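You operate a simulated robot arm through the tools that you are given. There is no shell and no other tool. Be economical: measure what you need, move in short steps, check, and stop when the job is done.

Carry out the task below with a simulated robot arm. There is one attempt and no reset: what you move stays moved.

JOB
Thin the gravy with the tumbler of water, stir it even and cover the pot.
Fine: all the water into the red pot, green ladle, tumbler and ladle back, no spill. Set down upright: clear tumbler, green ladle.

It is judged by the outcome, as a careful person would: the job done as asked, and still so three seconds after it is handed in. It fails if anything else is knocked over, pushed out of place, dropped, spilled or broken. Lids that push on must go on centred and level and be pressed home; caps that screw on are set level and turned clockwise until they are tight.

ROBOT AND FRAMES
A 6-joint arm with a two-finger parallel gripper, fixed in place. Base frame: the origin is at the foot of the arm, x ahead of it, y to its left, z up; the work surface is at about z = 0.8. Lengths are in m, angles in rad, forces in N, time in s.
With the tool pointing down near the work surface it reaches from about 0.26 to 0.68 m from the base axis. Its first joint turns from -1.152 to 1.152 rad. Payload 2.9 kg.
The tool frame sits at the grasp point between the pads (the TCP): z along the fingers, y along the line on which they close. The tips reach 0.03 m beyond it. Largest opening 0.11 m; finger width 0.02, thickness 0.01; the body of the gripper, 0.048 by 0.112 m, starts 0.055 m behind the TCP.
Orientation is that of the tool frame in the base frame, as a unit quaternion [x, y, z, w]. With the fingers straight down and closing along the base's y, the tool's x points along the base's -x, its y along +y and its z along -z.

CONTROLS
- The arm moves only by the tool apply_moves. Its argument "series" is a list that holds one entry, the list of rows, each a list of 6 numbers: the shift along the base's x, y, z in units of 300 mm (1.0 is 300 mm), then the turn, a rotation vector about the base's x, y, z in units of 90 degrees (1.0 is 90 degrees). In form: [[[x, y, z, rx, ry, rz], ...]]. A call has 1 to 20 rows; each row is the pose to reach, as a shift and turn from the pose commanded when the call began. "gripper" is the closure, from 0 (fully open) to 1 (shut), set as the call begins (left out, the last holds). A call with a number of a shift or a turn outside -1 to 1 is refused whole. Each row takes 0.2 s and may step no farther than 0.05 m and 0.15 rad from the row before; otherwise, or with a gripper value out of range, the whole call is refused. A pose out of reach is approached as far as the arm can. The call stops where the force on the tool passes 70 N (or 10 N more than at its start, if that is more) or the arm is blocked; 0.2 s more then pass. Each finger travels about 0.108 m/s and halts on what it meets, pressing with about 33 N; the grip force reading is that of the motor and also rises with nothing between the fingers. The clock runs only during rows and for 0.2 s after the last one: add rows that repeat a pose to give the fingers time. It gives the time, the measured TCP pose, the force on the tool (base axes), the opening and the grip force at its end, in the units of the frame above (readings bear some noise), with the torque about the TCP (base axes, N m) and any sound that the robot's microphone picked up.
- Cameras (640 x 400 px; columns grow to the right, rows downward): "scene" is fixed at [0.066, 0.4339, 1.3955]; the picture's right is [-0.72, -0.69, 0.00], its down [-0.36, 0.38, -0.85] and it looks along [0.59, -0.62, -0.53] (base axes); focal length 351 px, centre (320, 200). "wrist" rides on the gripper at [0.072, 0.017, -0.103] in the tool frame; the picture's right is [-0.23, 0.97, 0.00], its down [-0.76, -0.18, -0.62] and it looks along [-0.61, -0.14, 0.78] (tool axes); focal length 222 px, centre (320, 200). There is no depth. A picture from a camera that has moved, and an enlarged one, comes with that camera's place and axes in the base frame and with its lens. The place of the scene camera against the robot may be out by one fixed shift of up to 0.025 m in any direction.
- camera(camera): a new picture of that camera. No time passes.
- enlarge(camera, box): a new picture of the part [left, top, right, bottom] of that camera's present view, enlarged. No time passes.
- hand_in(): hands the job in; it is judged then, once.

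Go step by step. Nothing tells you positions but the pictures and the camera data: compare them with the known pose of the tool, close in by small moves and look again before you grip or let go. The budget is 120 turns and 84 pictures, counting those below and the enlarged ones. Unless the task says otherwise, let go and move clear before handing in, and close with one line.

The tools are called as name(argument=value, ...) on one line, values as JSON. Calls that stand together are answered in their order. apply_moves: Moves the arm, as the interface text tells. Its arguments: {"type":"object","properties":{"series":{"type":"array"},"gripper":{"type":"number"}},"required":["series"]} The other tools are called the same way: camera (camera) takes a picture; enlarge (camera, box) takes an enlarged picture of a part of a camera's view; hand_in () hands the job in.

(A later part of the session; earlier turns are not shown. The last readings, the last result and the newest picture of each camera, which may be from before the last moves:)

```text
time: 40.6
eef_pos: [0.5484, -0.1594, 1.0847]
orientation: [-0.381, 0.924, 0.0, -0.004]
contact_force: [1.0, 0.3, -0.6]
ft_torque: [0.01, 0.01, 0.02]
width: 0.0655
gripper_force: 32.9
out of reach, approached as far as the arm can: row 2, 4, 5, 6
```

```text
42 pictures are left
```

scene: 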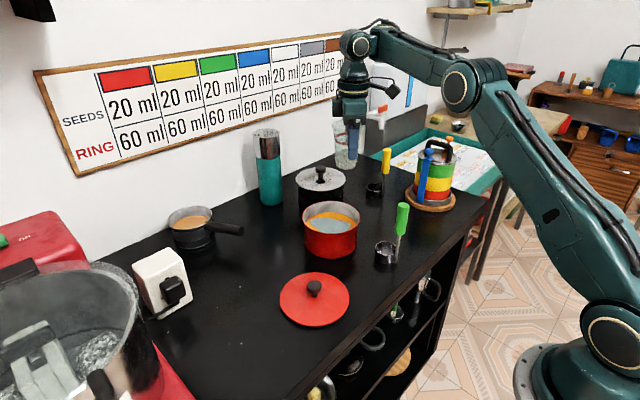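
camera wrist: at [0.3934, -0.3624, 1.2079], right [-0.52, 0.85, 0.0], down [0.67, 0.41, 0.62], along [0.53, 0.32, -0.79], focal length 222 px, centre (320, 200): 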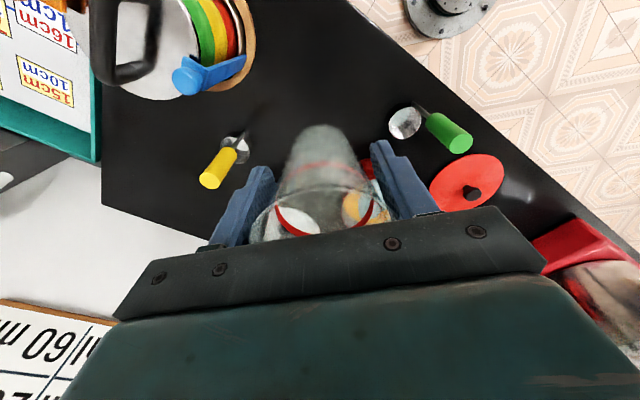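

The evidence points to a wrist flip: untilting directly at yaw 130° took it through its singularity. I'll retrace: yaw to 130° above the pot, tilt again with the empty tumbler, yaw back to 90° while tilted, and untilt there.

apply_moves(series=[[[0.03, 0, 0.02, 0, 0, 0.0856], [0.06, 0, 0.04, 0, 0, 0.171], [0.09, 0, 0.06, 0, 0, 0.257], [0.12, 0, 0.07, 0, 0, 0.342], [0.15, 0, 0.07, 0, 0, 0.428], [0.17, 0, 0.07, 0, 0, 0.513], [0.17, 0, 0.07, 0, 0, 0.6], [0.17, 0, 0.07, 0, 0, 0.684], [0.17, 0, 0.07, 0, 0, 0.77], [0.17, 0, 0.07, 0, 0, 0.856], [0.17, 0, 0.07, 0, 0, 0.941]]])

```text
time: 43.0
eef_pos: [0.5988, -0.1571, 1.1073]
orientation: [0.905, -0.426, 0.002, 0.001]
contact_force: [0.3, 0.2, -0.6]
ft_torque: [-0.01, -0.02, 0.01]
width: 0.0654
gripper_force: 33.4
```

apply_moves(series=[[[0, 0, -0.02, -0.0656, -0.0545, 0], [0, 0, -0.04, -0.1312, -0.1091, 0], [0, 0, -0.06, -0.1968, -0.1636, 0], [0, 0, -0.08, -0.2625, -0.2182, 0], [0, 0, -0.11, -0.3281, -0.2727, 0], [0, 0, -0.14, -0.3937, -0.3272, 0], [0, 0, -0.17, -0.4593, -0.3818, 0], [0, 0, -0.2, -0.5249, -0.4363, 0], [0, 0, -0.22, -0.5905, -0.4908, 0], [0, 0, -0.24, -0.6562, -0.5454, 0], [0, 0, -0.25, -0.7218, -0.5999, 0]]])

camera(camera="scene")

```text
time: 45.4
eef_pos: [0.6243, -0.118, 1.1357]
orientation: [0.857, -0.44, 0.214, 0.16]
contact_force: [1.0, 0.1, -0.4]
ft_torque: [-0.01, -0.02, 0.0]
width: 0.0652
gripper_force: 32.8
out of reach, approached as far as the arm can: row 1, 2, 3, 4, 5, 6, 7, 8, 9, 10, 11
```

```text
41 pictures are left
```

scene: 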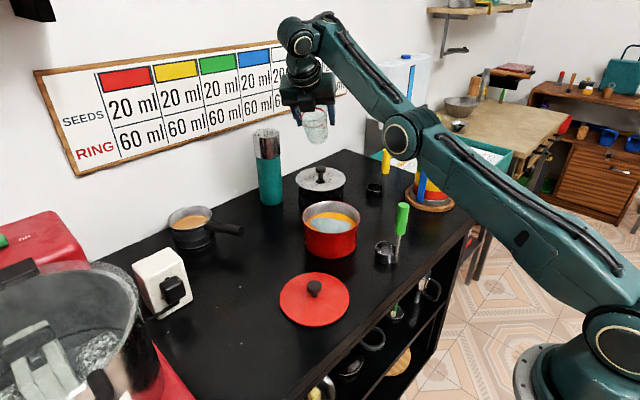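

Stuck in the same way. I'll move to a lateral tool pose (yaw 90°, tilt 60°) in free space, preparing to cross the wrist singularity and come round its outward side.

apply_moves(series=[[[-0.04, -0.018, -0.015, -0.05, -0.025, -0.06], [-0.08, -0.036, -0.03, -0.1, -0.05, -0.119], [-0.12, -0.054, -0.045, -0.15, -0.075, -0.179], [-0.16, -0.072, -0.06, -0.2, -0.1, -0.239], [-0.2, -0.09, -0.08, -0.25, -0.125, -0.298], [-0.25, -0.107, -0.1, -0.3, -0.15, -0.358], [-0.25, -0.107, -0.1, -0.3, -0.15, -0.358]]])

camera(camera="scene")

```text
time: 47.0
eef_pos: [0.5949, -0.213, 1.1699]
orientation: [0.765, -0.578, 0.24, 0.149]
contact_force: [-0.3, -0.9, -0.4]
ft_torque: [0.0, 0.01, 0.01]
width: 0.0652
gripper_force: 32.5
out of reach, approached as far as the arm can: row 1, 2, 3, 4, 5, 6, 7
```

```text
40 pictures are left
```

scene: 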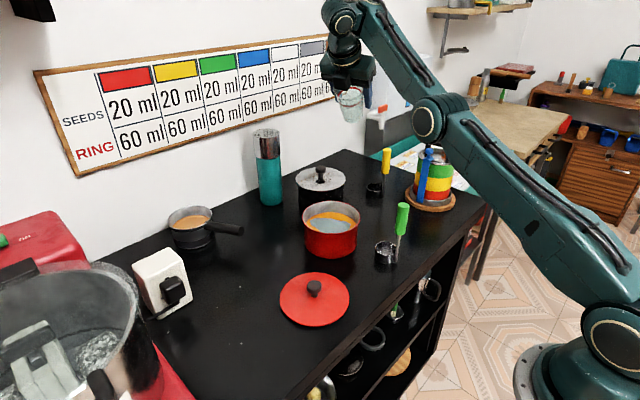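

The data now fit a clear picture: the wrist pitch joint is at its upper limit in a flipped branch, and the way out is to bring the tool through the sideways direction, high and far out. I continue toward yaw 90°, tilt 60°, higher up.

apply_moves(series=[[[0, 0, 0.04, -0.061, -0.003, -0.038], [0, 0, 0.08, -0.122, -0.006, -0.076], [0, 0.01, 0.12, -0.184, -0.008, -0.113], [0, 0.02, 0.16, -0.245, -0.011, -0.151], [0, 0.04, 0.2, -0.306, -0.014, -0.189], [0, 0.04, 0.2, -0.306, -0.014, -0.189]]])

camera(camera="scene")

```text
time: 48.4
eef_pos: [0.5927, -0.2115, 1.1687]
orientation: [0.766, -0.577, 0.241, 0.148]
contact_force: [0.3, 0.7, -0.8]
ft_torque: [-0.01, 0.0, 0.01]
width: 0.065
gripper_force: 32.9
out of reach, approached as far as the arm can: row 1, 2, 3, 4, 5, 6
```

```text
39 pictures are left
```

scene: 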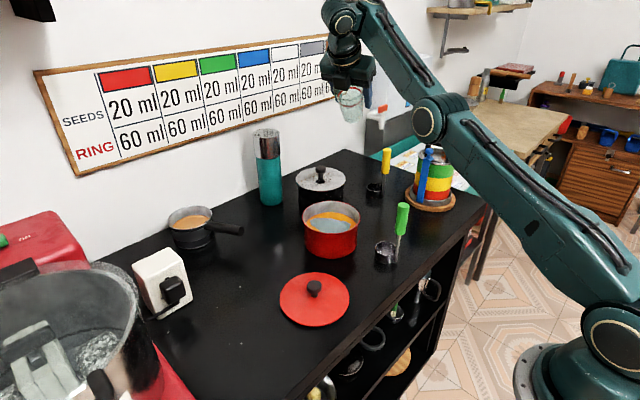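

Stuck in a corner. I return to a clean tool-down pose at yaw 90°.

apply_moves(series=[[[-0.015, 0.005, -0.01, 0.059, 0.014, -0.029], [-0.03, 0.01, -0.02, 0.119, 0.028, -0.058], [-0.05, 0.015, -0.03, 0.178, 0.042, -0.087], [-0.065, 0.02, -0.04, 0.237, 0.057, -0.115], [-0.08, 0.03, -0.05, 0.297, 0.071, -0.144], [-0.1, 0.035, -0.06, 0.356, 0.085, -0.173], [-0.1, 0.035, -0.06, 0.356, 0.085, -0.173]]])

```text
time: 50.0
eef_pos: [0.5666, -0.1979, 1.1532]
orientation: [-0.707, 0.707, 0.001, 0.0]
contact_force: [-0.2, -0.1, 0.0]
ft_torque: [0.02, 0.02, 0.01]
width: 0.0649
gripper_force: 32.7
```

Clean tool-down pose reached. Now I tilt purely sideways about the wrist, letting the tumbler arc so that only the wrist swivel joint moves.

apply_moves(series=[[[-0.033, -0.093, 0.007, -0.085, 0.03, 0], [-0.064, -0.184, 0.028, -0.169, 0.059, 0], [-0.095, -0.271, 0.062, -0.254, 0.089, 0], [-0.124, -0.353, 0.109, -0.338, 0.119, 0], [-0.15, -0.427, 0.168, -0.423, 0.149, 0], [-0.173, -0.494, 0.237, -0.508, 0.178, 0], [-0.193, -0.55, 0.316, -0.592, 0.208, 0], [-0.209, -0.596, 0.402, -0.677, 0.238, 0]]])

camera(camera="scene")

```text
time: 51.8
eef_pos: [0.4305, -0.4281, 1.2197]
orientation: [0.701, -0.653, 0.184, 0.219]
contact_force: [-1.0, -0.6, -0.2]
ft_torque: [-0.03, -0.02, -0.03]
width: 0.0645
gripper_force: 33.0
out of reach, approached as far as the arm can: row 3, 4, 5, 6, 7, 8
```

```text
38 pictures are left
```

scene: 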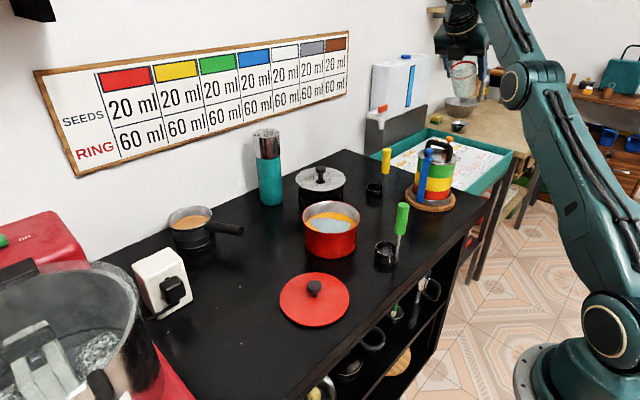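

Still limited. I need to see the wrist's actual joint arrangement, so I enlarge it.

enlarge(camera="scene", box=[400, 0, 640, 150])

```text
2.67 times, centred on (520, 75) of scene
camera zoom: at [0.066, 0.4338, 1.3955], right [-0.72, -0.69, 0.0], down [-0.36, 0.38, -0.85], along [0.59, -0.62, -0.53], focal length 936 px, centre (-213, 533)
```

zoom: 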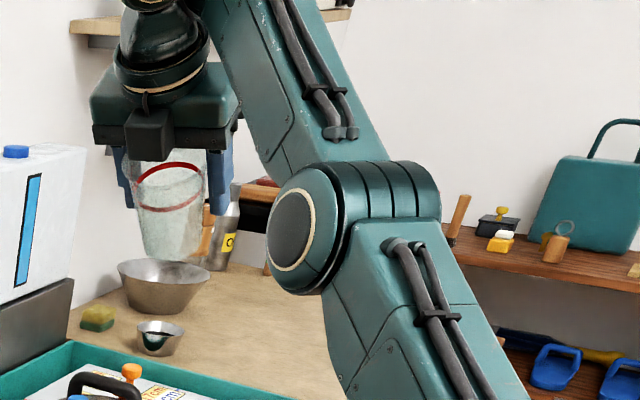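

I had been too stretched for a fair test. I return tool-down at a mid-range radius, then I'll try the sideways tilt with the wrist centre held fixed.

apply_moves(series=[[[0.04, 0.08, -0.02, 0.046, -0.004, -0.006], [0.09, 0.18, -0.06, 0.092, -0.008, -0.011], [0.14, 0.28, -0.1, 0.138, -0.012, -0.017], [0.19, 0.38, -0.15, 0.184, -0.016, -0.022], [0.25, 0.48, -0.2, 0.23, -0.02, -0.028], [0.31, 0.58, -0.26, 0.276, -0.024, -0.033], [0.37, 0.69, -0.32, 0.322, -0.028, -0.039], [0.415, 0.794, -0.366, 0.368, -0.032, -0.044], [0.415, 0.794, -0.366, 0.368, -0.032, -0.044]]])

apply_moves(series=[[[-0.033, -0.093, 0.007, -0.085, 0.03, 0], [-0.064, -0.184, 0.028, -0.169, 0.059, 0], [-0.095, -0.271, 0.062, -0.254, 0.089, 0], [-0.124, -0.353, 0.109, -0.338, 0.119, 0]]])

camera(camera="scene")

```text
time: 53.8
eef_pos: [0.5546, -0.1828, 1.1045]
orientation: [-0.707, 0.708, 0.0, 0.001]
contact_force: [-0.7, 0.4, -1.0]
ft_torque: [-0.01, 0.04, 0.0]
width: 0.0645
gripper_force: 32.9
```

```text
time: 54.8
eef_pos: [0.507, -0.2957, 1.1319]
orientation: [0.691, -0.689, 0.102, 0.195]
contact_force: [0.2, 0.1, -0.7]
ft_torque: [0.01, -0.02, -0.01]
width: 0.0644
gripper_force: 33.3
out of reach, approached as far as the arm can: row 4
```

```text
36 pictures are left
```

scene: 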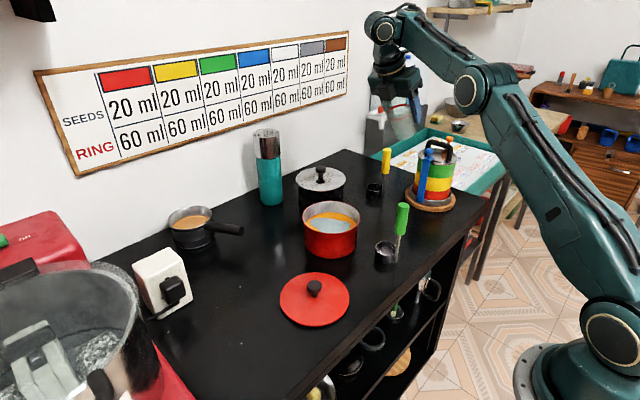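

Sideways to -y is limited to about 25°. By symmetry the other side should be open, so I go back through vertical and tilt toward +y with the wrist centre fixed.

apply_moves(series=[[[0.04, 0.08, -0.03, 0.0404, -0.0132, 0], [0.076, 0.165, -0.056, 0.0808, -0.0264, 0], [0.105, 0.251, -0.079, 0.1616, -0.0528, 0], [0.133, 0.339, -0.089, 0.2424, -0.0792, 0], [0.162, 0.428, -0.087, 0.3232, -0.1056, 0], [0.191, 0.516, -0.073, 0.404, -0.132, 0], [0.219, 0.601, -0.046, 0.4848, -0.1584, 0], [0.245, 0.682, -0.008, 0.5656, -0.1848, 0], [0.27, 0.757, 0.042, 0.6464, -0.2112, 0], [0.292, 0.826, 0.101, 0.7272, -0.2376, 0], [0.312, 0.886, 0.17, 0.808, -0.264, 0], [0.328, 0.937, 0.246, 0.8888, -0.2904, 0]]])

camera(camera="scene")

```text
time: 57.4
eef_pos: [0.5775, 0.0219, 1.175]
orientation: [-0.611, 0.621, 0.209, 0.443]
contact_force: [0.1, -0.3, 0.0]
ft_torque: [-0.03, 0.01, 0.01]
width: 0.0643
gripper_force: 33.3
out of reach, approached as far as the arm can: row 6, 7, 8, 9, 10, 11, 12
```

```text
35 pictures are left
```

scene: 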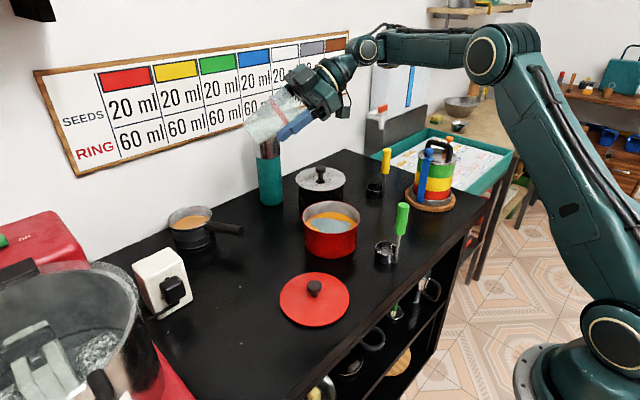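

The forearm is now high and level like at the start, so the wrist appears to have unflipped. I rotate back to tool-down at a shorter radius to confirm.

apply_moves(series=[[[-0.045, -0.076, -0.015, -0.077, 0.0275, 0.001], [-0.09, -0.152, -0.04, -0.1535, 0.055, 0.002], [-0.134, -0.228, -0.08, -0.23, 0.0825, 0.003], [-0.179, -0.304, -0.13, -0.307, 0.11, 0.0045], [-0.224, -0.38, -0.18, -0.384, 0.1375, 0.006], [-0.269, -0.455, -0.22, -0.46, 0.165, 0.007], [-0.313, -0.531, -0.26, -0.537, 0.1925, 0.008], [-0.358, -0.607, -0.283, -0.614, 0.22, 0.009], [-0.358, -0.607, -0.283, -0.614, 0.22, 0.009]]])

camera(camera="scene")

```text
time: 59.4
eef_pos: [0.4699, -0.1588, 1.09]
orientation: [0.708, -0.706, -0.011, 0.007]
contact_force: [0.0, -0.7, -0.4]
ft_torque: [0.0, -0.02, -0.01]
width: 0.0646
gripper_force: 32.8
out of reach, approached as far as the arm can: row 1, 2
```

```text
34 pictures are left
```

scene: 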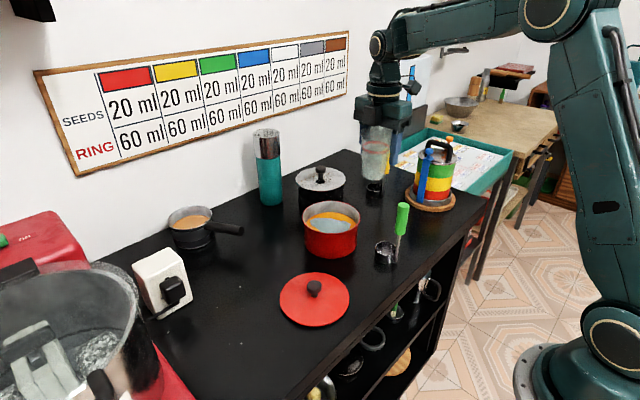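

The arm is back in its original branch. I remove the small residual tilt, return above the tumbler's spot, and yaw to 45°.

apply_moves(series=[[[0, -0.07, 0.02, 0, -0.016, 0], [0, -0.17, 0.03, 0, -0.016, 0], [-0.01, -0.28, 0.03, 0, -0.016, 0], [-0.02, -0.39, 0.03, 0, -0.016, 0], [-0.035, -0.49, 0.03, 0, -0.016, 0], [-0.046, -0.549, 0.03, 0, -0.016, 0]]])

apply_moves(series=[[[0, 0, 0, 0, 0, -0.09], [0, 0, 0, 0, 0, -0.18], [0, 0, 0, 0, 0, -0.27], [0, 0, 0, 0, 0, -0.36], [0, 0, 0, 0, 0, -0.44], [0, 0, 0, 0, 0, -0.5], [0, 0, 0, 0, 0, -0.5]]])

enlarge(camera="scene", box=[370, 60, 466, 220])

camera(camera="wrist")

```text
time: 60.8
eef_pos: [0.4554, -0.3226, 1.0951]
orientation: [0.707, -0.707, -0.004, -0.004]
contact_force: [0.2, 0.0, 0.0]
ft_torque: [-0.01, 0.0, 0.01]
width: 0.0643
gripper_force: 33.5
```

```text
time: 62.4
eef_pos: [0.4552, -0.3219, 1.0984]
orientation: [-0.382, 0.924, 0.0, 0.003]
contact_force: [0.1, 0.4, -0.8]
ft_torque: [0.02, -0.01, 0.0]
width: 0.0644
gripper_force: 33.2
```

```text
2.50 times, centred on (418, 140) of scene
camera zoom: at [0.066, 0.4339, 1.3955], right [-0.72, -0.69, 0.0], down [-0.36, 0.38, -0.85], along [0.59, -0.62, -0.53], focal length 878 px, centre (75, 350)
```

zoom: 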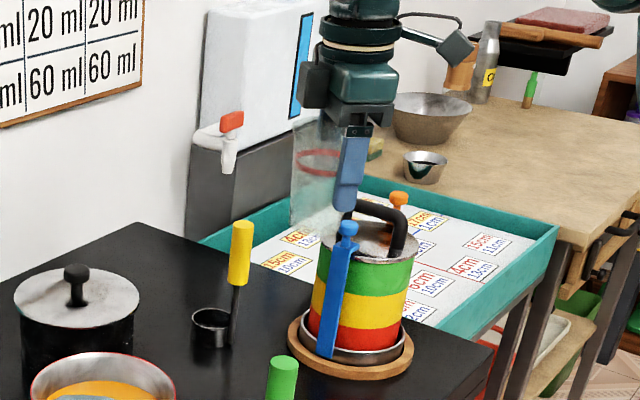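

```text
32 pictures are left
camera wrist: at [0.392, -0.3619, 1.2011], right [-0.53, 0.85, 0.0], down [0.66, 0.41, 0.63], along [0.54, 0.33, -0.78], focal length 222 px, centre (320, 200)
```

wrist: 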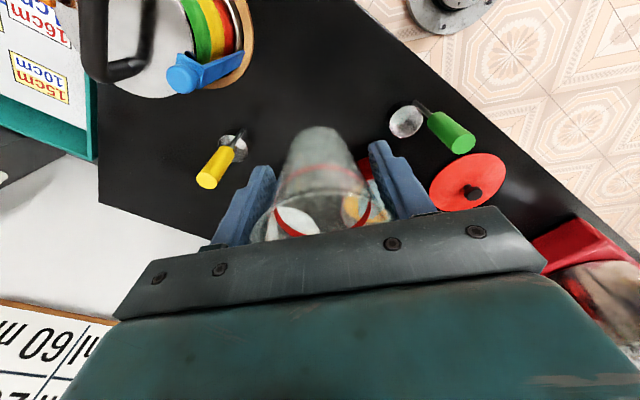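

Upright above its spot. I descend to z 0.875 and then feel for the table.

apply_moves(series=[[[0.003, -0.005, -0.1, 0, 0, 0], [0.003, -0.005, -0.22, 0, 0, 0], [0.003, -0.005, -0.34, 0, 0, 0], [0.003, -0.005, -0.46, 0, 0, 0], [0.003, -0.005, -0.58, 0, 0, 0], [0.003, -0.005, -0.68, 0, 0, 0], [0.003, -0.005, -0.745, 0, 0, 0], [0.003, -0.005, -0.745, 0, 0, 0]]])

enlarge(camera="scene", box=[370, 130, 450, 250])

```text
time: 64.2
eef_pos: [0.457, -0.3246, 0.8751]
orientation: [-0.383, 0.924, 0.001, 0.004]
contact_force: [-0.3, -0.4, -0.3]
ft_torque: [0.0, 0.01, -0.02]
width: 0.0645
gripper_force: 33.4
```

```text
3.33 times, centred on (410, 190) of scene
camera zoom: at [0.066, 0.4339, 1.3955], right [-0.72, -0.69, 0.0], down [-0.36, 0.38, -0.85], along [0.59, -0.62, -0.53], focal length 1170 px, centre (20, 233)
```

zoom: 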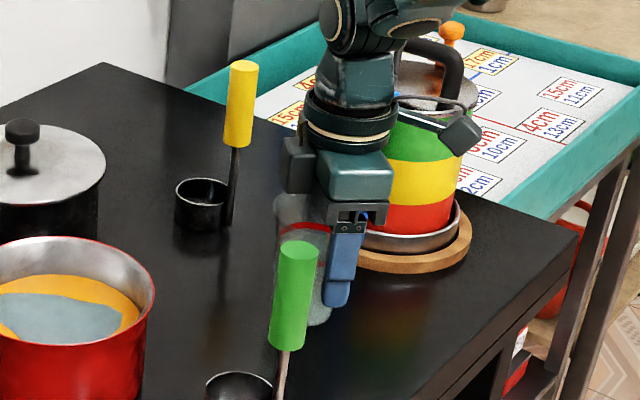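

apply_moves(series=[[[0, 0, -0.015, 0, 0, 0], [0, 0, -0.03, 0, 0, 0], [0, 0, -0.04, 0, 0, 0], [0, 0, -0.04, 0, 0, 0]]])

apply_moves(series=[[[0, 0, -0.01, 0, 0, 0], [0, 0, -0.01, 0, 0, 0]]])

apply_moves(series=[[[0, 0, -0.01, 0, 0, 0], [0, 0, -0.01, 0, 0, 0]]])

```text
time: 65.2
eef_pos: [0.4563, -0.3245, 0.8639]
orientation: [-0.383, 0.924, 0.0, 0.005]
contact_force: [-1.0, 1.9, 10.6]
ft_torque: [0.34, 0.18, 0.02]
width: 0.0643
gripper_force: 32.7
```

```text
time: 65.8
eef_pos: [0.4568, -0.3258, 0.8635]
orientation: [-0.383, 0.924, -0.003, 0.006]
contact_force: [3.6, -4.3, 27.2]
ft_torque: [0.31, 0.01, -0.02]
width: 0.0642
gripper_force: 33.4
```

```text
time: 66.4
eef_pos: [0.4569, -0.3235, 0.8595]
orientation: [-0.383, 0.924, -0.002, 0.006]
contact_force: [0.4, -6.1, 26.4]
ft_torque: [0.14, 0.2, 0.05]
width: 0.0646
gripper_force: 33.2
```

The tumbler is on the table. I relieve the push and open the fingers slowly.

apply_moves(series=[[[0, 0, 0.01, 0, 0, 0], [0, 0, 0.012, 0, 0, 0]]])

apply_moves(series=[[[0, 0, 0, 0, 0, 0], [0, 0, 0, 0, 0, 0]]], gripper=0.3)

apply_moves(series=[[[0, 0, 0, 0, 0, 0], [0, 0, 0, 0, 0, 0], [0, 0, 0, 0, 0, 0]]], gripper=0)

camera(camera="wrist")

```text
time: 67.0
eef_pos: [0.4558, -0.3236, 0.8604]
orientation: [-0.383, 0.924, 0.003, 0.002]
contact_force: [-1.0, -2.2, 6.1]
ft_torque: [0.01, 0.05, 0.02]
width: 0.0642
gripper_force: 33.2
```

```text
time: 67.6
eef_pos: [0.4562, -0.3229, 0.8612]
orientation: [-0.383, 0.924, 0.001, 0.004]
contact_force: [0.0, -0.2, 0.5]
ft_torque: [0.05, -0.01, -0.02]
width: 0.0769
gripper_force: 0.0
```

```text
time: 68.4
eef_pos: [0.4559, -0.3222, 0.8608]
orientation: [-0.382, 0.924, 0.001, 0.004]
contact_force: [-0.2, -0.7, -0.3]
ft_torque: [0.03, 0.0, 0.03]
width: 0.1098
gripper_force: 0.1
```

```text
30 pictures are left
camera wrist: at [0.3925, -0.3632, 0.9643], right [-0.53, 0.85, 0.0], down [0.66, 0.41, 0.63], along [0.53, 0.33, -0.78], focal length 222 px, centre (320, 200)
```

wrist: 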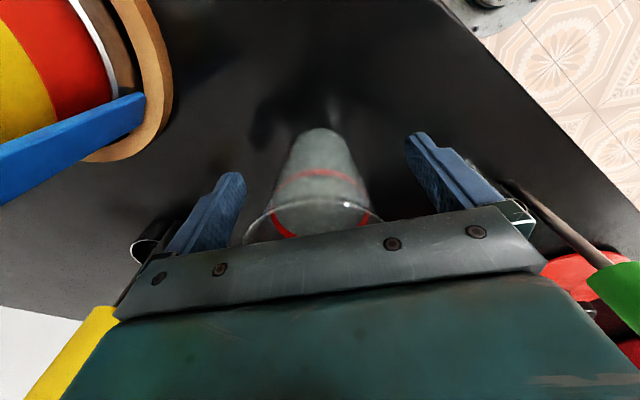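

The tumbler stands upright in its place. I rise straight up, then move above the green ladle, yaw 0.

apply_moves(series=[[[0, 0, 0.1, 0, 0, 0], [0, 0, 0.22, 0, 0, 0], [0, 0, 0.36, 0, 0, 0], [0, 0, 0.5, 0, 0, 0], [0, 0, 0.65, 0, 0, 0], [0, 0, 0.8, 0, 0, 0]]])

apply_moves(series=[[[-0.03, 0.08, 0, 0, 0, -0.08], [-0.06, 0.16, 0, 0, 0, -0.16], [-0.1, 0.24, 0, 0, 0, -0.24], [-0.13, 0.33, 0, 0, 0, -0.33], [-0.16, 0.42, 0, 0, 0, -0.42], [-0.187, 0.51, 0, 0, 0, -0.5], [-0.187, 0.51, 0, 0, 0, -0.5]]])

camera(camera="wrist")

enlarge(camera="scene", box=[350, 130, 450, 280])

```text
time: 69.8
eef_pos: [0.452, -0.3254, 1.1017]
orientation: [-0.382, 0.924, 0.001, 0.003]
contact_force: [0.0, -0.3, -1.2]
ft_torque: [0.05, 0.03, 0.0]
width: 0.1101
gripper_force: 0.1
```

```text
time: 71.4
eef_pos: [0.3995, -0.1708, 1.101]
orientation: [0.0, 1.0, -0.001, 0.004]
contact_force: [-0.2, 0.2, 0.1]
ft_torque: [0.03, -0.01, 0.01]
width: 0.11
gripper_force: 0.0
```

```text
29 pictures are left
camera wrist: at [0.326, -0.1537, 1.205], right [0.23, 0.97, 0.0], down [0.76, -0.18, 0.63], along [0.61, -0.14, -0.78], focal length 222 px, centre (320, 200)
```

wrist: 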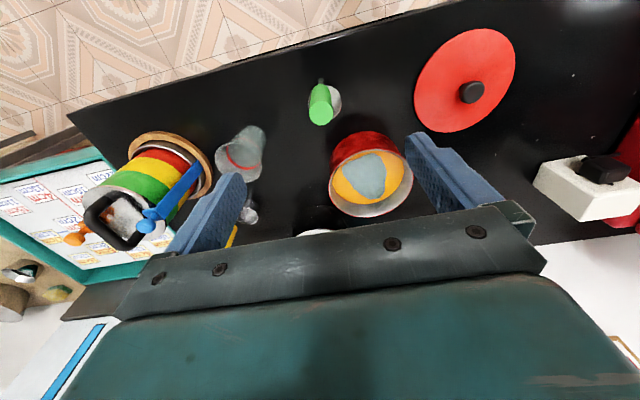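

```text
2.67 times, centred on (400, 205) of scene
camera zoom: at [0.066, 0.4339, 1.3955], right [-0.72, -0.69, 0.0], down [-0.36, 0.38, -0.85], along [0.59, -0.62, -0.53], focal length 936 px, centre (107, 187)
```

zoom: 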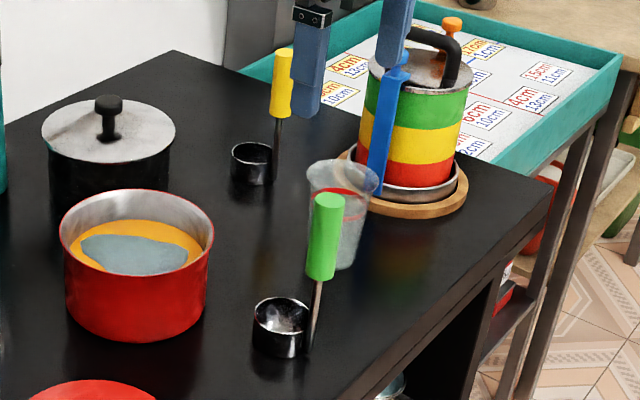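

The ladle handle is at about (0.397, -0.1685), top at z about 0.975. I descend to z 0.935 around it and look before closing.

apply_moves(series=[[[-0.006, 0.007, -0.12, 0, 0, 0], [-0.006, 0.007, -0.26, 0, 0, 0], [-0.006, 0.007, -0.4, 0, 0, 0], [-0.006, 0.007, -0.5, 0, 0, 0], [-0.006, 0.007, -0.55, 0, 0, 0], [-0.006, 0.007, -0.55, 0, 0, 0]]])

camera(camera="wrist")

enlarge(camera="scene", box=[350, 130, 450, 280])

```text
time: 72.8
eef_pos: [0.3982, -0.1705, 0.9346]
orientation: [0.0, 1.0, -0.001, 0.003]
contact_force: [0.9, -0.5, -0.9]
ft_torque: [-0.01, 0.0, -0.01]
width: 0.1098
gripper_force: 0.0
```

```text
27 pictures are left
camera wrist: at [0.324, -0.1539, 1.0383], right [0.23, 0.97, 0.0], down [0.76, -0.18, 0.63], along [0.61, -0.14, -0.78], focal length 222 px, centre (320, 200)
```

wrist: 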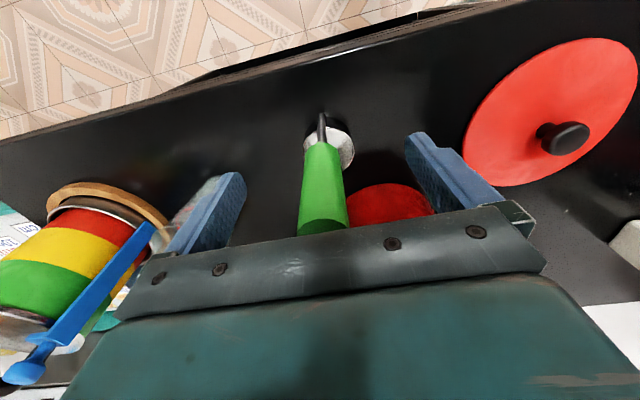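

```text
2.67 times, centred on (400, 205) of scene
camera zoom: at [0.066, 0.4339, 1.3955], right [-0.72, -0.69, 0.0], down [-0.36, 0.38, -0.85], along [0.59, -0.62, -0.53], focal length 936 px, centre (107, 187)
```

zoom: 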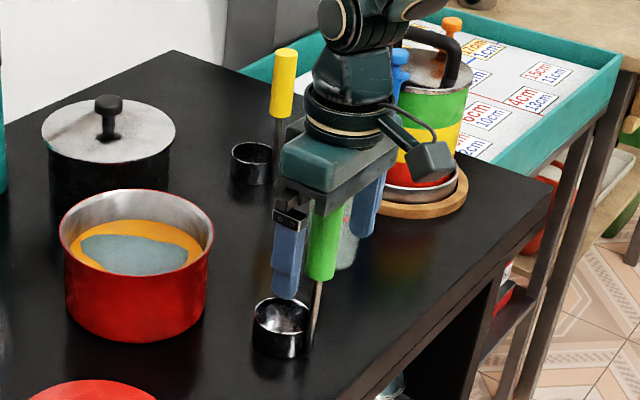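

Handle is centred between the fingers. Closing and lifting.

apply_moves(series=[[[0, 0.003, 0, 0, 0, 0], [0, 0.003, 0, 0, 0, 0], [0, 0.003, 0, 0, 0, 0], [0, 0.003, 0, 0, 0, 0]]], gripper=1)

apply_moves(series=[[[0, 0, 0.05, 0, 0, 0], [0, 0, 0.14, 0, 0, 0], [0, 0, 0.25, 0, 0, 0], [0, 0, 0.36, 0, 0, 0], [0, 0, 0.45, 0, 0, 0], [0, 0, 0.5, 0, 0, 0]]])

camera(camera="scene")

```text
time: 73.8
eef_pos: [0.398, -0.1689, 0.9357]
orientation: [0.0, 1.0, -0.001, 0.004]
contact_force: [-0.6, -0.5, 0.5]
ft_torque: [0.0, 0.02, 0.03]
width: 0.0231
gripper_force: 32.7
```

```text
time: 75.2
eef_pos: [0.3986, -0.1682, 1.0859]
orientation: [0.0, 1.0, -0.001, 0.003]
contact_force: [-0.8, -0.2, -0.2]
ft_torque: [-0.01, -0.04, 0.02]
width: 0.0233
gripper_force: 32.9
```

```text
25 pictures are left
```

scene: 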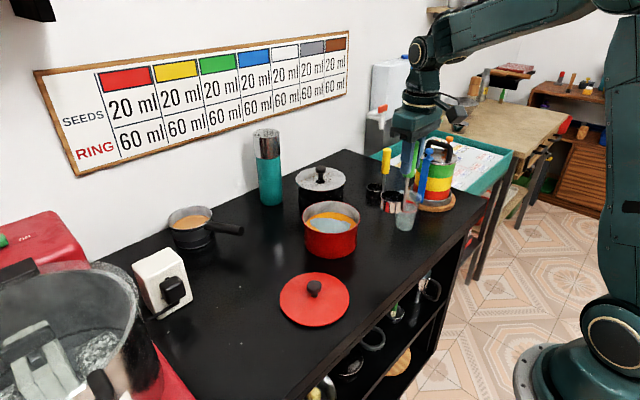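

Ladle held. I carry it above the pot at height.

apply_moves(series=[[[0.06, 0.02, 0, 0, 0, 0], [0.15, 0.05, 0, 0, 0, 0], [0.24, 0.08, 0, 0, 0, 0], [0.33, 0.11, 0, 0, 0, 0], [0.42, 0.14, 0, 0, 0, 0], [0.467, 0.16, 0, 0, 0, 0], [0.467, 0.16, 0, 0, 0, 0]]])

enlarge(camera="wrist", box=[240, 50, 400, 210])

enlarge(camera="scene", box=[280, 100, 400, 270])

```text
time: 76.8
eef_pos: [0.5413, -0.1223, 1.0855]
orientation: [-0.001, 1.0, -0.001, 0.003]
contact_force: [-0.3, 0.2, 0.6]
ft_torque: [-0.03, 0.03, 0.0]
width: 0.0231
gripper_force: 32.7
```

```text
2.50 times, centred on (320, 130) of wrist
camera zoom: at [0.4676, -0.1062, 1.1886], right [0.23, 0.97, 0.0], down [0.76, -0.18, 0.63], along [0.61, -0.14, -0.78], focal length 555 px, centre (320, 375)
```

zoom: 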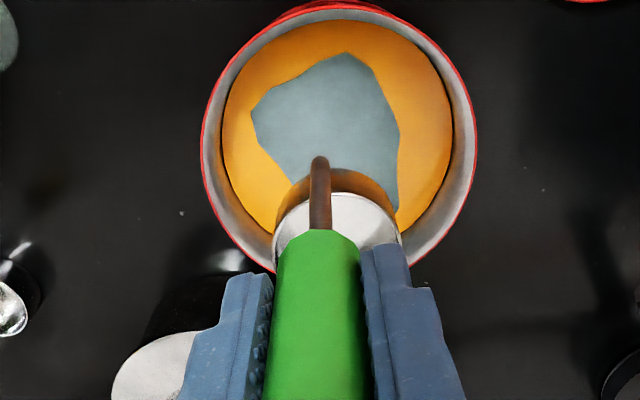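

```text
2.35 times, centred on (340, 185) of scene
camera zoom: at [0.066, 0.4339, 1.3955], right [-0.72, -0.69, 0.0], down [-0.36, 0.38, -0.85], along [0.59, -0.62, -0.53], focal length 826 px, centre (273, 235)
```

zoom: 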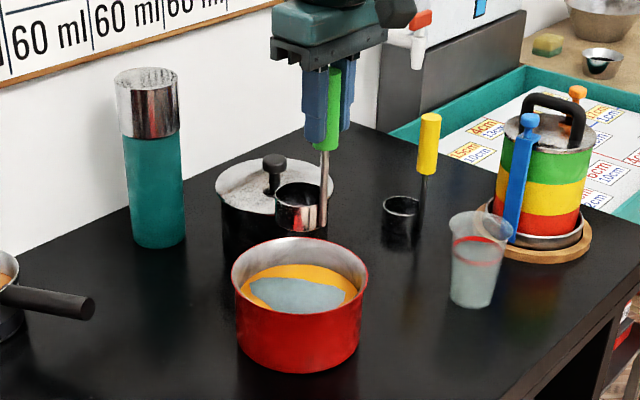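

Pot centre ≈ (0.560, -0.119), gravy surface ≈ 0.837, ladle bottom = TCP − 0.1355. I centre the ladle and lower it so the cup is partly dipped with its rim just above the liquid.

apply_moves(series=[[[-0.027, -0.006, -0.05, 0, 0, 0], [-0.027, -0.006, -0.15, 0, 0, 0], [-0.027, -0.006, -0.25, 0, 0, 0], [-0.027, -0.006, -0.33, 0, 0, 0], [-0.027, -0.006, -0.39, 0, 0, 0], [-0.027, -0.006, -0.43, 0, 0, 0], [-0.027, -0.006, -0.43, 0, 0, 0]]])

enlarge(camera="scene", box=[280, 140, 400, 270])

enlarge(camera="wrist", box=[200, 50, 440, 210])

```text
time: 78.4
eef_pos: [0.5316, -0.1226, 0.9555]
orientation: [0.0, 1.0, -0.001, 0.004]
contact_force: [0.4, -0.2, -2.1]
ft_torque: [-0.02, 0.04, 0.0]
width: 0.0233
gripper_force: 32.7
```

```text
3.08 times, centred on (340, 205) of scene
camera zoom: at [0.066, 0.4339, 1.3955], right [-0.72, -0.69, 0.0], down [-0.36, 0.38, -0.85], along [0.59, -0.62, -0.53], focal length 1080 px, centre (258, 185)
```

zoom: 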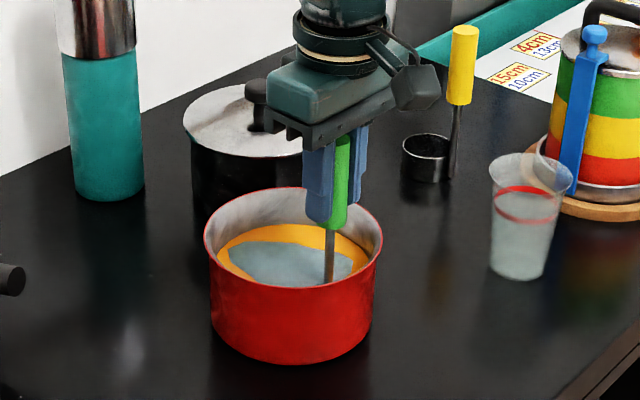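

```text
2.50 times, centred on (320, 130) of wrist
camera zoom: at [0.4571, -0.1053, 1.0579], right [0.23, 0.97, 0.0], down [0.76, -0.18, 0.63], along [0.61, -0.14, -0.78], focal length 555 px, centre (320, 375)
```

zoom: 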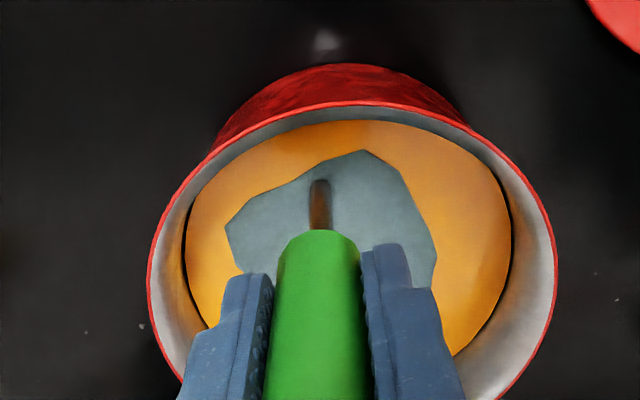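

The ladle is in the liquid and clear of the walls. I stir in gentle circles of 28 mm radius.

apply_moves(series=[[[0.093, 0, 0, 0, 0, 0], [0.075, 0.055, 0, 0, 0, 0], [0.029, 0.088, 0, 0, 0, 0], [-0.029, 0.088, 0, 0, 0, 0], [-0.075, 0.055, 0, 0, 0, 0], [-0.093, 0, 0, 0, 0, 0], [-0.075, -0.055, 0, 0, 0, 0], [-0.029, -0.088, 0, 0, 0, 0], [0.029, -0.088, 0, 0, 0, 0], [0.075, -0.055, 0, 0, 0, 0], [0.093, 0, 0, 0, 0, 0], [0.075, 0.055, 0, 0, 0, 0], [0.029, 0.088, 0, 0, 0, 0], [-0.029, 0.088, 0, 0, 0, 0], [-0.075, 0.055, 0, 0, 0, 0], [-0.093, 0, 0, 0, 0, 0], [-0.075, -0.055, 0, 0, 0, 0], [-0.029, -0.088, 0, 0, 0, 0], [0.029, -0.088, 0, 0, 0, 0], [0, 0, 0, 0, 0, 0]]])

enlarge(camera="scene", box=[280, 140, 400, 270])

```text
time: 82.6
eef_pos: [0.5283, -0.1212, 0.9571]
orientation: [0.0, 1.0, -0.001, 0.004]
contact_force: [0.5, 0.6, -1.7]
ft_torque: [-0.03, -0.01, 0.01]
width: 0.0233
gripper_force: 33.1
```

```text
3.08 times, centred on (340, 205) of scene
camera zoom: at [0.0661, 0.4338, 1.3955], right [-0.72, -0.69, 0.0], down [-0.36, 0.38, -0.85], along [0.59, -0.62, -0.53], focal length 1080 px, centre (258, 185)
```

zoom: 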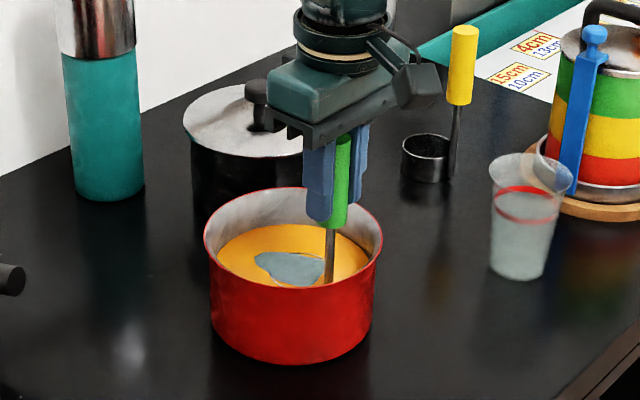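

It is mixing, with the water patch shrinking. More stirring.

apply_moves(series=[[[0.093, 0, 0, 0, 0, 0], [0.075, 0.055, 0, 0, 0, 0], [0.029, 0.088, 0, 0, 0, 0], [-0.029, 0.088, 0, 0, 0, 0], [-0.075, 0.055, 0, 0, 0, 0], [-0.093, 0, 0, 0, 0, 0], [-0.075, -0.055, 0, 0, 0, 0], [-0.029, -0.088, 0, 0, 0, 0], [0.029, -0.088, 0, 0, 0, 0], [0.075, -0.055, 0, 0, 0, 0], [0.093, 0, 0, 0, 0, 0], [0.075, 0.055, 0, 0, 0, 0], [0.029, 0.088, 0, 0, 0, 0], [-0.029, 0.088, 0, 0, 0, 0], [-0.075, 0.055, 0, 0, 0, 0], [-0.093, 0, 0, 0, 0, 0], [-0.075, -0.055, 0, 0, 0, 0], [-0.029, -0.088, 0, 0, 0, 0], [0.029, -0.088, 0, 0, 0, 0], [0, 0, 0, 0, 0, 0]]])

apply_moves(series=[[[0.093, 0, 0, 0, 0, 0], [0.075, 0.055, 0, 0, 0, 0], [0.029, 0.088, 0, 0, 0, 0], [-0.029, 0.088, 0, 0, 0, 0], [-0.075, 0.055, 0, 0, 0, 0], [-0.093, 0, 0, 0, 0, 0], [-0.075, -0.055, 0, 0, 0, 0], [-0.029, -0.088, 0, 0, 0, 0], [0.029, -0.088, 0, 0, 0, 0], [0.075, -0.055, 0, 0, 0, 0], [0.093, 0, 0, 0, 0, 0], [0.075, 0.055, 0, 0, 0, 0], [0.029, 0.088, 0, 0, 0, 0], [-0.029, 0.088, 0, 0, 0, 0], [-0.075, 0.055, 0, 0, 0, 0], [-0.093, 0, 0, 0, 0, 0], [-0.075, -0.055, 0, 0, 0, 0], [-0.029, -0.088, 0, 0, 0, 0], [0.029, -0.088, 0, 0, 0, 0], [0, 0, 0, 0, 0, 0]]])

enlarge(camera="scene", box=[280, 140, 400, 270])

```text
time: 86.8
eef_pos: [0.5299, -0.1225, 0.9561]
orientation: [0.001, 1.0, -0.001, 0.003]
contact_force: [0.3, -0.4, 0.0]
ft_torque: [-0.04, 0.04, 0.03]
width: 0.0232
gripper_force: 32.8
```

```text
time: 91.0
eef_pos: [0.5324, -0.1213, 0.9569]
orientation: [0.0, 1.0, 0.0, 0.004]
contact_force: [0.4, -0.1, -0.6]
ft_torque: [-0.02, 0.03, -0.03]
width: 0.0233
gripper_force: 32.8
```

```text
3.08 times, centred on (340, 205) of scene
camera zoom: at [0.0661, 0.4338, 1.3955], right [-0.72, -0.69, 0.0], down [-0.36, 0.38, -0.85], along [0.59, -0.62, -0.53], focal length 1080 px, centre (258, 185)
```

zoom: 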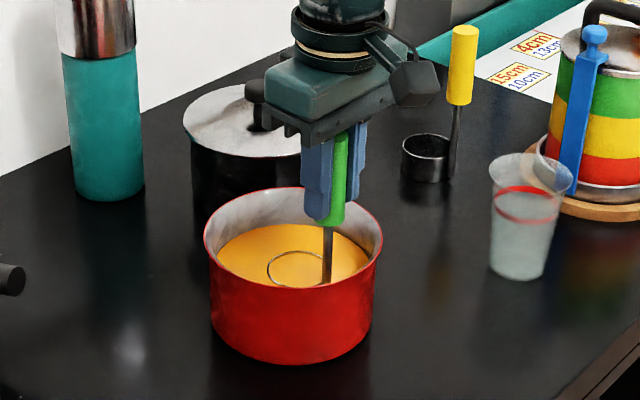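

The gravy now looks even. One more pair of circles for good measure, then I raise the ladle just above the liquid to see whether it holds gravy.

apply_moves(series=[[[0.093, 0, 0, 0, 0, 0], [0.075, 0.055, 0, 0, 0, 0], [0.029, 0.088, 0, 0, 0, 0], [-0.029, 0.088, 0, 0, 0, 0], [-0.075, 0.055, 0, 0, 0, 0], [-0.093, 0, 0, 0, 0, 0], [-0.075, -0.055, 0, 0, 0, 0], [-0.029, -0.088, 0, 0, 0, 0], [0.029, -0.088, 0, 0, 0, 0], [0, 0, 0, 0, 0, 0], [0, 0, 0.05, 0, 0, 0], [0, 0, 0.12, 0, 0, 0], [0, 0, 0.19, 0, 0, 0], [0, 0, 0.26, 0, 0, 0], [0, 0, 0.32, 0, 0, 0], [0, 0, 0.32, 0, 0, 0]]])

enlarge(camera="scene", box=[280, 120, 400, 250])

```text
time: 94.4
eef_pos: [0.5301, -0.1221, 1.0511]
orientation: [0.0, 1.0, -0.001, 0.004]
contact_force: [-0.8, -1.0, 0.0]
ft_torque: [-0.03, 0.02, -0.01]
width: 0.0234
gripper_force: 33.4
```

```text
3.08 times, centred on (340, 185) of scene
camera zoom: at [0.066, 0.4339, 1.3955], right [-0.72, -0.69, 0.0], down [-0.36, 0.38, -0.85], along [0.59, -0.62, -0.53], focal length 1080 px, centre (258, 246)
```

zoom: 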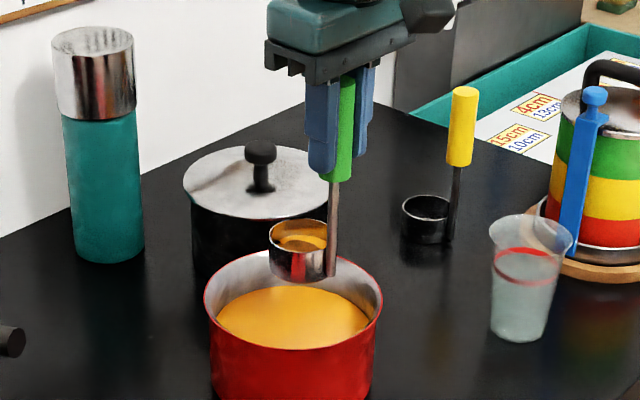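

The ladle came up part full, so I'll empty it back into the pot. First I yaw it 90° with the cup kept over the pot; then I'll tilt in the arm's own plane, which avoids the wrist flip.

apply_moves(series=[[[0.009, -0.007, 0, 0, 0, 0.06], [0.018, -0.014, 0, 0, 0, 0.14], [0.027, -0.021, 0, 0, 0, 0.23], [0.036, -0.028, 0, 0, 0, 0.32], [0.045, -0.035, 0, 0, 0, 0.41], [0.054, -0.042, 0, 0, 0, 0.5], [0.063, -0.049, 0, 0, 0, 0.59], [0.072, -0.056, 0, 0, 0, 0.68], [0.081, -0.063, 0, 0, 0, 0.77], [0.09, -0.07, 0, 0, 0, 0.86], [0.095, -0.075, 0, 0, 0, 0.94], [0.097, -0.077, 0, 0, 0, 1.0], [0.097, -0.077, 0, 0, 0, 1.0]]])

enlarge(camera="scene", box=[280, 120, 400, 250])

```text
time: 97.2
eef_pos: [0.5602, -0.1459, 1.0524]
orientation: [0.708, -0.706, -0.002, -0.003]
contact_force: [-0.1, 0.1, -1.2]
ft_torque: [-0.06, 0.0, 0.05]
width: 0.0236
gripper_force: 33.0
```

```text
3.08 times, centred on (340, 185) of scene
camera zoom: at [0.066, 0.4339, 1.3955], right [-0.72, -0.69, 0.0], down [-0.36, 0.38, -0.85], along [0.59, -0.62, -0.53], focal length 1080 px, centre (258, 246)
```

zoom: 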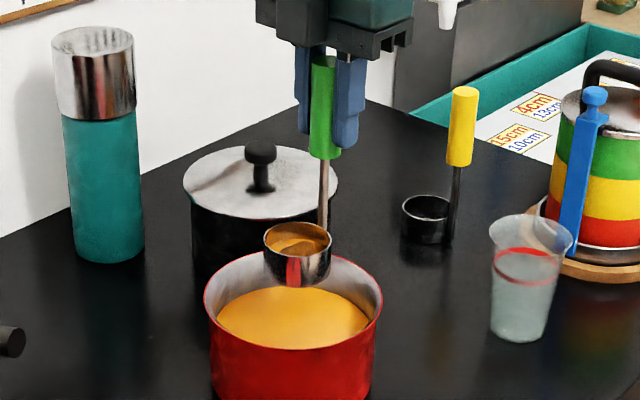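

Now I tilt in-plane about y, moving the tool back so the pouring lip stays over the pot centre.

apply_moves(series=[[[0, 0, 0, 0, -0.09, 0], [-0.012, 0, 0, 0, -0.18, 0], [-0.061, 0, -0.007, 0, -0.27, 0], [-0.11, 0, -0.017, 0, -0.36, 0], [-0.155, 0, -0.03, 0, -0.45, 0], [-0.198, 0, -0.053, 0, -0.54, 0], [-0.237, 0, -0.083, 0, -0.63, 0], [-0.237, 0, -0.083, 0, -0.63, 0]]])

enlarge(camera="scene", box=[270, 110, 410, 260])

```text
time: 99.0
eef_pos: [0.4892, -0.1438, 1.0294]
orientation: [0.623, -0.62, 0.335, -0.339]
contact_force: [-0.4, 0.0, -1.1]
ft_torque: [0.01, 0.09, 0.0]
width: 0.0232
gripper_force: 32.9
```

```text
2.67 times, centred on (340, 185) of scene
camera zoom: at [0.066, 0.4339, 1.3955], right [-0.72, -0.69, 0.0], down [-0.36, 0.38, -0.85], along [0.59, -0.62, -0.53], focal length 936 px, centre (267, 240)
```

zoom: 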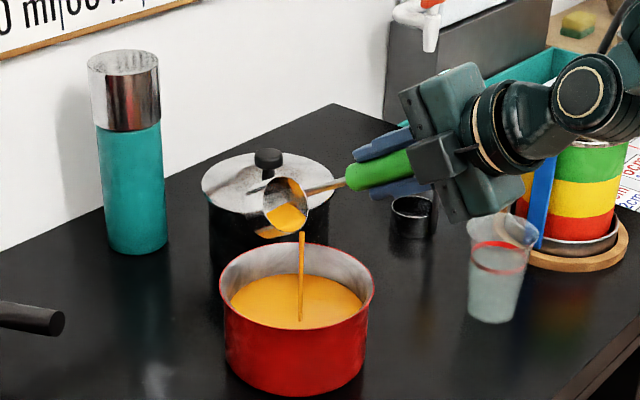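

Gravy is running back into the pot. I continue to about 97° (in-plane) and let it drain.

apply_moves(series=[[[-0.033, 0, -0.034, 0, -0.09, 0], [-0.062, 0, -0.074, 0, -0.18, 0], [-0.084, 0, -0.114, 0, -0.27, 0], [-0.1, 0, -0.15, 0, -0.36, 0], [-0.11, 0, -0.17, 0, -0.45, 0], [-0.11, 0, -0.17, 0, -0.45, 0], [-0.11, 0, -0.17, 0, -0.45, 0], [-0.11, 0, -0.17, 0, -0.45, 0], [-0.11, 0, -0.17, 0, -0.45, 0], [-0.11, 0, -0.17, 0, -0.45, 0]]])

enlarge(camera="scene", box=[270, 110, 410, 260])

```text
time: 101.2
eef_pos: [0.5121, -0.1666, 1.0224]
orientation: [0.504, -0.496, 0.501, -0.499]
contact_force: [-0.7, 0.3, -0.8]
ft_torque: [-0.03, 0.05, -0.04]
width: 0.0231
gripper_force: 33.1
out of reach, approached as far as the arm can: row 3, 4, 5, 6, 7, 8, 9, 10
```

```text
2.67 times, centred on (340, 185) of scene
camera zoom: at [0.066, 0.4339, 1.3955], right [-0.72, -0.69, 0.0], down [-0.36, 0.38, -0.85], along [0.59, -0.62, -0.53], focal length 936 px, centre (267, 240)
```

zoom: 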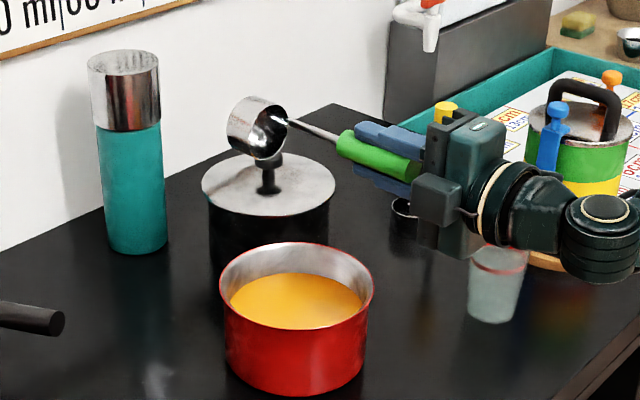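

The ladle is empty. I untilt it again in-plane, back above the pot.

apply_moves(series=[[[-0.015, 0.018, 0.005, 0, 0.09, 0], [-0.03, 0.036, 0.01, 0, 0.18, 0], [-0.05, 0.054, 0.02, 0, 0.27, 0], [-0.07, 0.072, 0.025, 0, 0.36, 0], [-0.04, 0.072, 0.05, 0, 0.45, 0], [0.0, 0.072, 0.08, 0, 0.54, 0], [0.04, 0.072, 0.1, 0, 0.63, 0], [0.08, 0.072, 0.12, 0, 0.72, 0], [0.1, 0.072, 0.14, 0, 0.81, 0], [0.12, 0.072, 0.16, 0, 0.9, 0], [0.12, 0.072, 0.16, 0, 1.0, 0], [0.12, 0.072, 0.16, 0, 1.0, 0]]])

camera(camera="scene")

```text
refused: row 11 steps farther than a row can; nothing moved
```

```text
14 pictures are left
```

scene: 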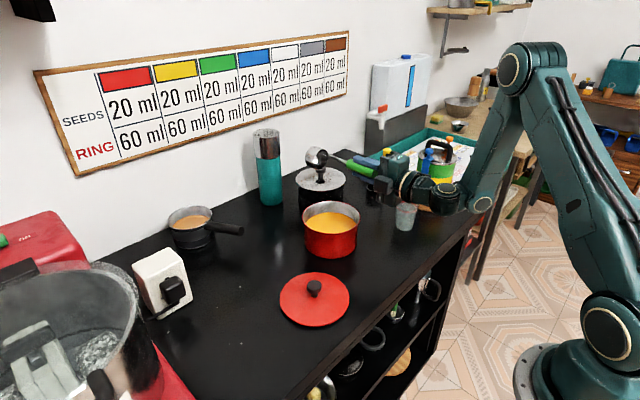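

apply_moves(series=[[[-0.015, 0.018, 0.005, 0, 0.09, 0], [-0.03, 0.036, 0.01, 0, 0.18, 0], [-0.05, 0.054, 0.02, 0, 0.27, 0], [-0.07, 0.072, 0.025, 0, 0.36, 0], [-0.04, 0.072, 0.05, 0, 0.45, 0], [0.0, 0.072, 0.08, 0, 0.54, 0], [0.04, 0.072, 0.1, 0, 0.63, 0], [0.08, 0.072, 0.12, 0, 0.72, 0], [0.1, 0.072, 0.14, 0, 0.81, 0], [0.12, 0.072, 0.16, 0, 0.9, 0], [0.12, 0.072, 0.16, 0, 0.95, 0], [0.12, 0.072, 0.16, 0, 1.0, 0]]])

camera(camera="scene")

```text
time: 103.8
eef_pos: [0.5487, -0.144, 1.0677]
orientation: [0.71, -0.704, -0.004, -0.001]
contact_force: [0.0, -0.7, -0.1]
ft_torque: [0.0, 0.03, -0.01]
width: 0.0233
gripper_force: 33.2
```

```text
13 pictures are left
```

scene: 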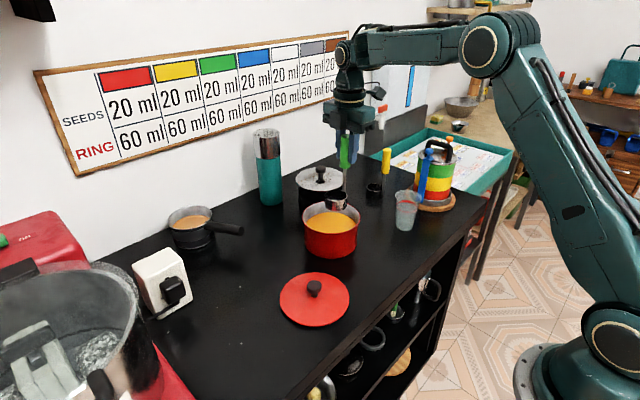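

Upright and in the normal posture. I take the ladle back above its place, yaw 0.

apply_moves(series=[[[-0.02, -0.005, 0.05, 0, 0, -0.08], [-0.06, -0.01, 0.08, 0, 0, -0.17], [-0.1, -0.015, 0.1, 0, 0, -0.26], [-0.15, -0.02, 0.1, 0, 0, -0.35], [-0.2, -0.03, 0.1, 0, 0, -0.44], [-0.25, -0.04, 0.1, 0, 0, -0.53], [-0.3, -0.05, 0.1, 0, 0, -0.62], [-0.35, -0.06, 0.1, 0, 0, -0.71], [-0.4, -0.07, 0.1, 0, 0, -0.8], [-0.45, -0.076, 0.1, 0, 0, -0.88], [-0.49, -0.08, 0.1, 0, 0, -0.95], [-0.502, -0.082, 0.1, 0, 0, -0.995], [-0.502, -0.082, 0.1, 0, 0, -0.995]]])

enlarge(camera="scene", box=[330, 90, 450, 280])

```text
time: 106.6
eef_pos: [0.398, -0.1729, 1.0986]
orientation: [-0.008, 1.0, 0.0, 0.004]
contact_force: [0.2, -0.2, 0.1]
ft_torque: [-0.01, 0.02, 0.03]
width: 0.0234
gripper_force: 33.2
```

```text
2.11 times, centred on (390, 185) of scene
camera zoom: at [0.066, 0.4339, 1.3955], right [-0.72, -0.69, 0.0], down [-0.36, 0.38, -0.85], along [0.59, -0.62, -0.53], focal length 739 px, centre (173, 232)
```

zoom: 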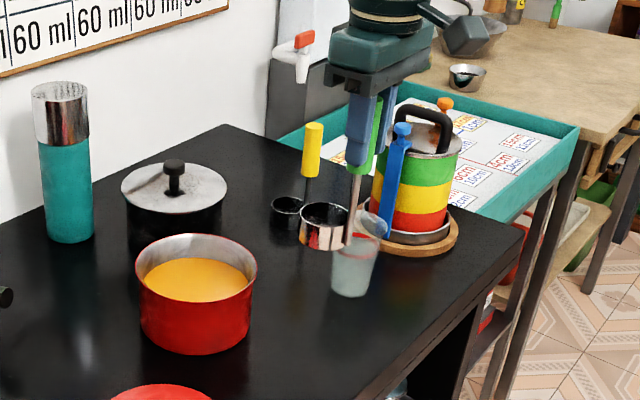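

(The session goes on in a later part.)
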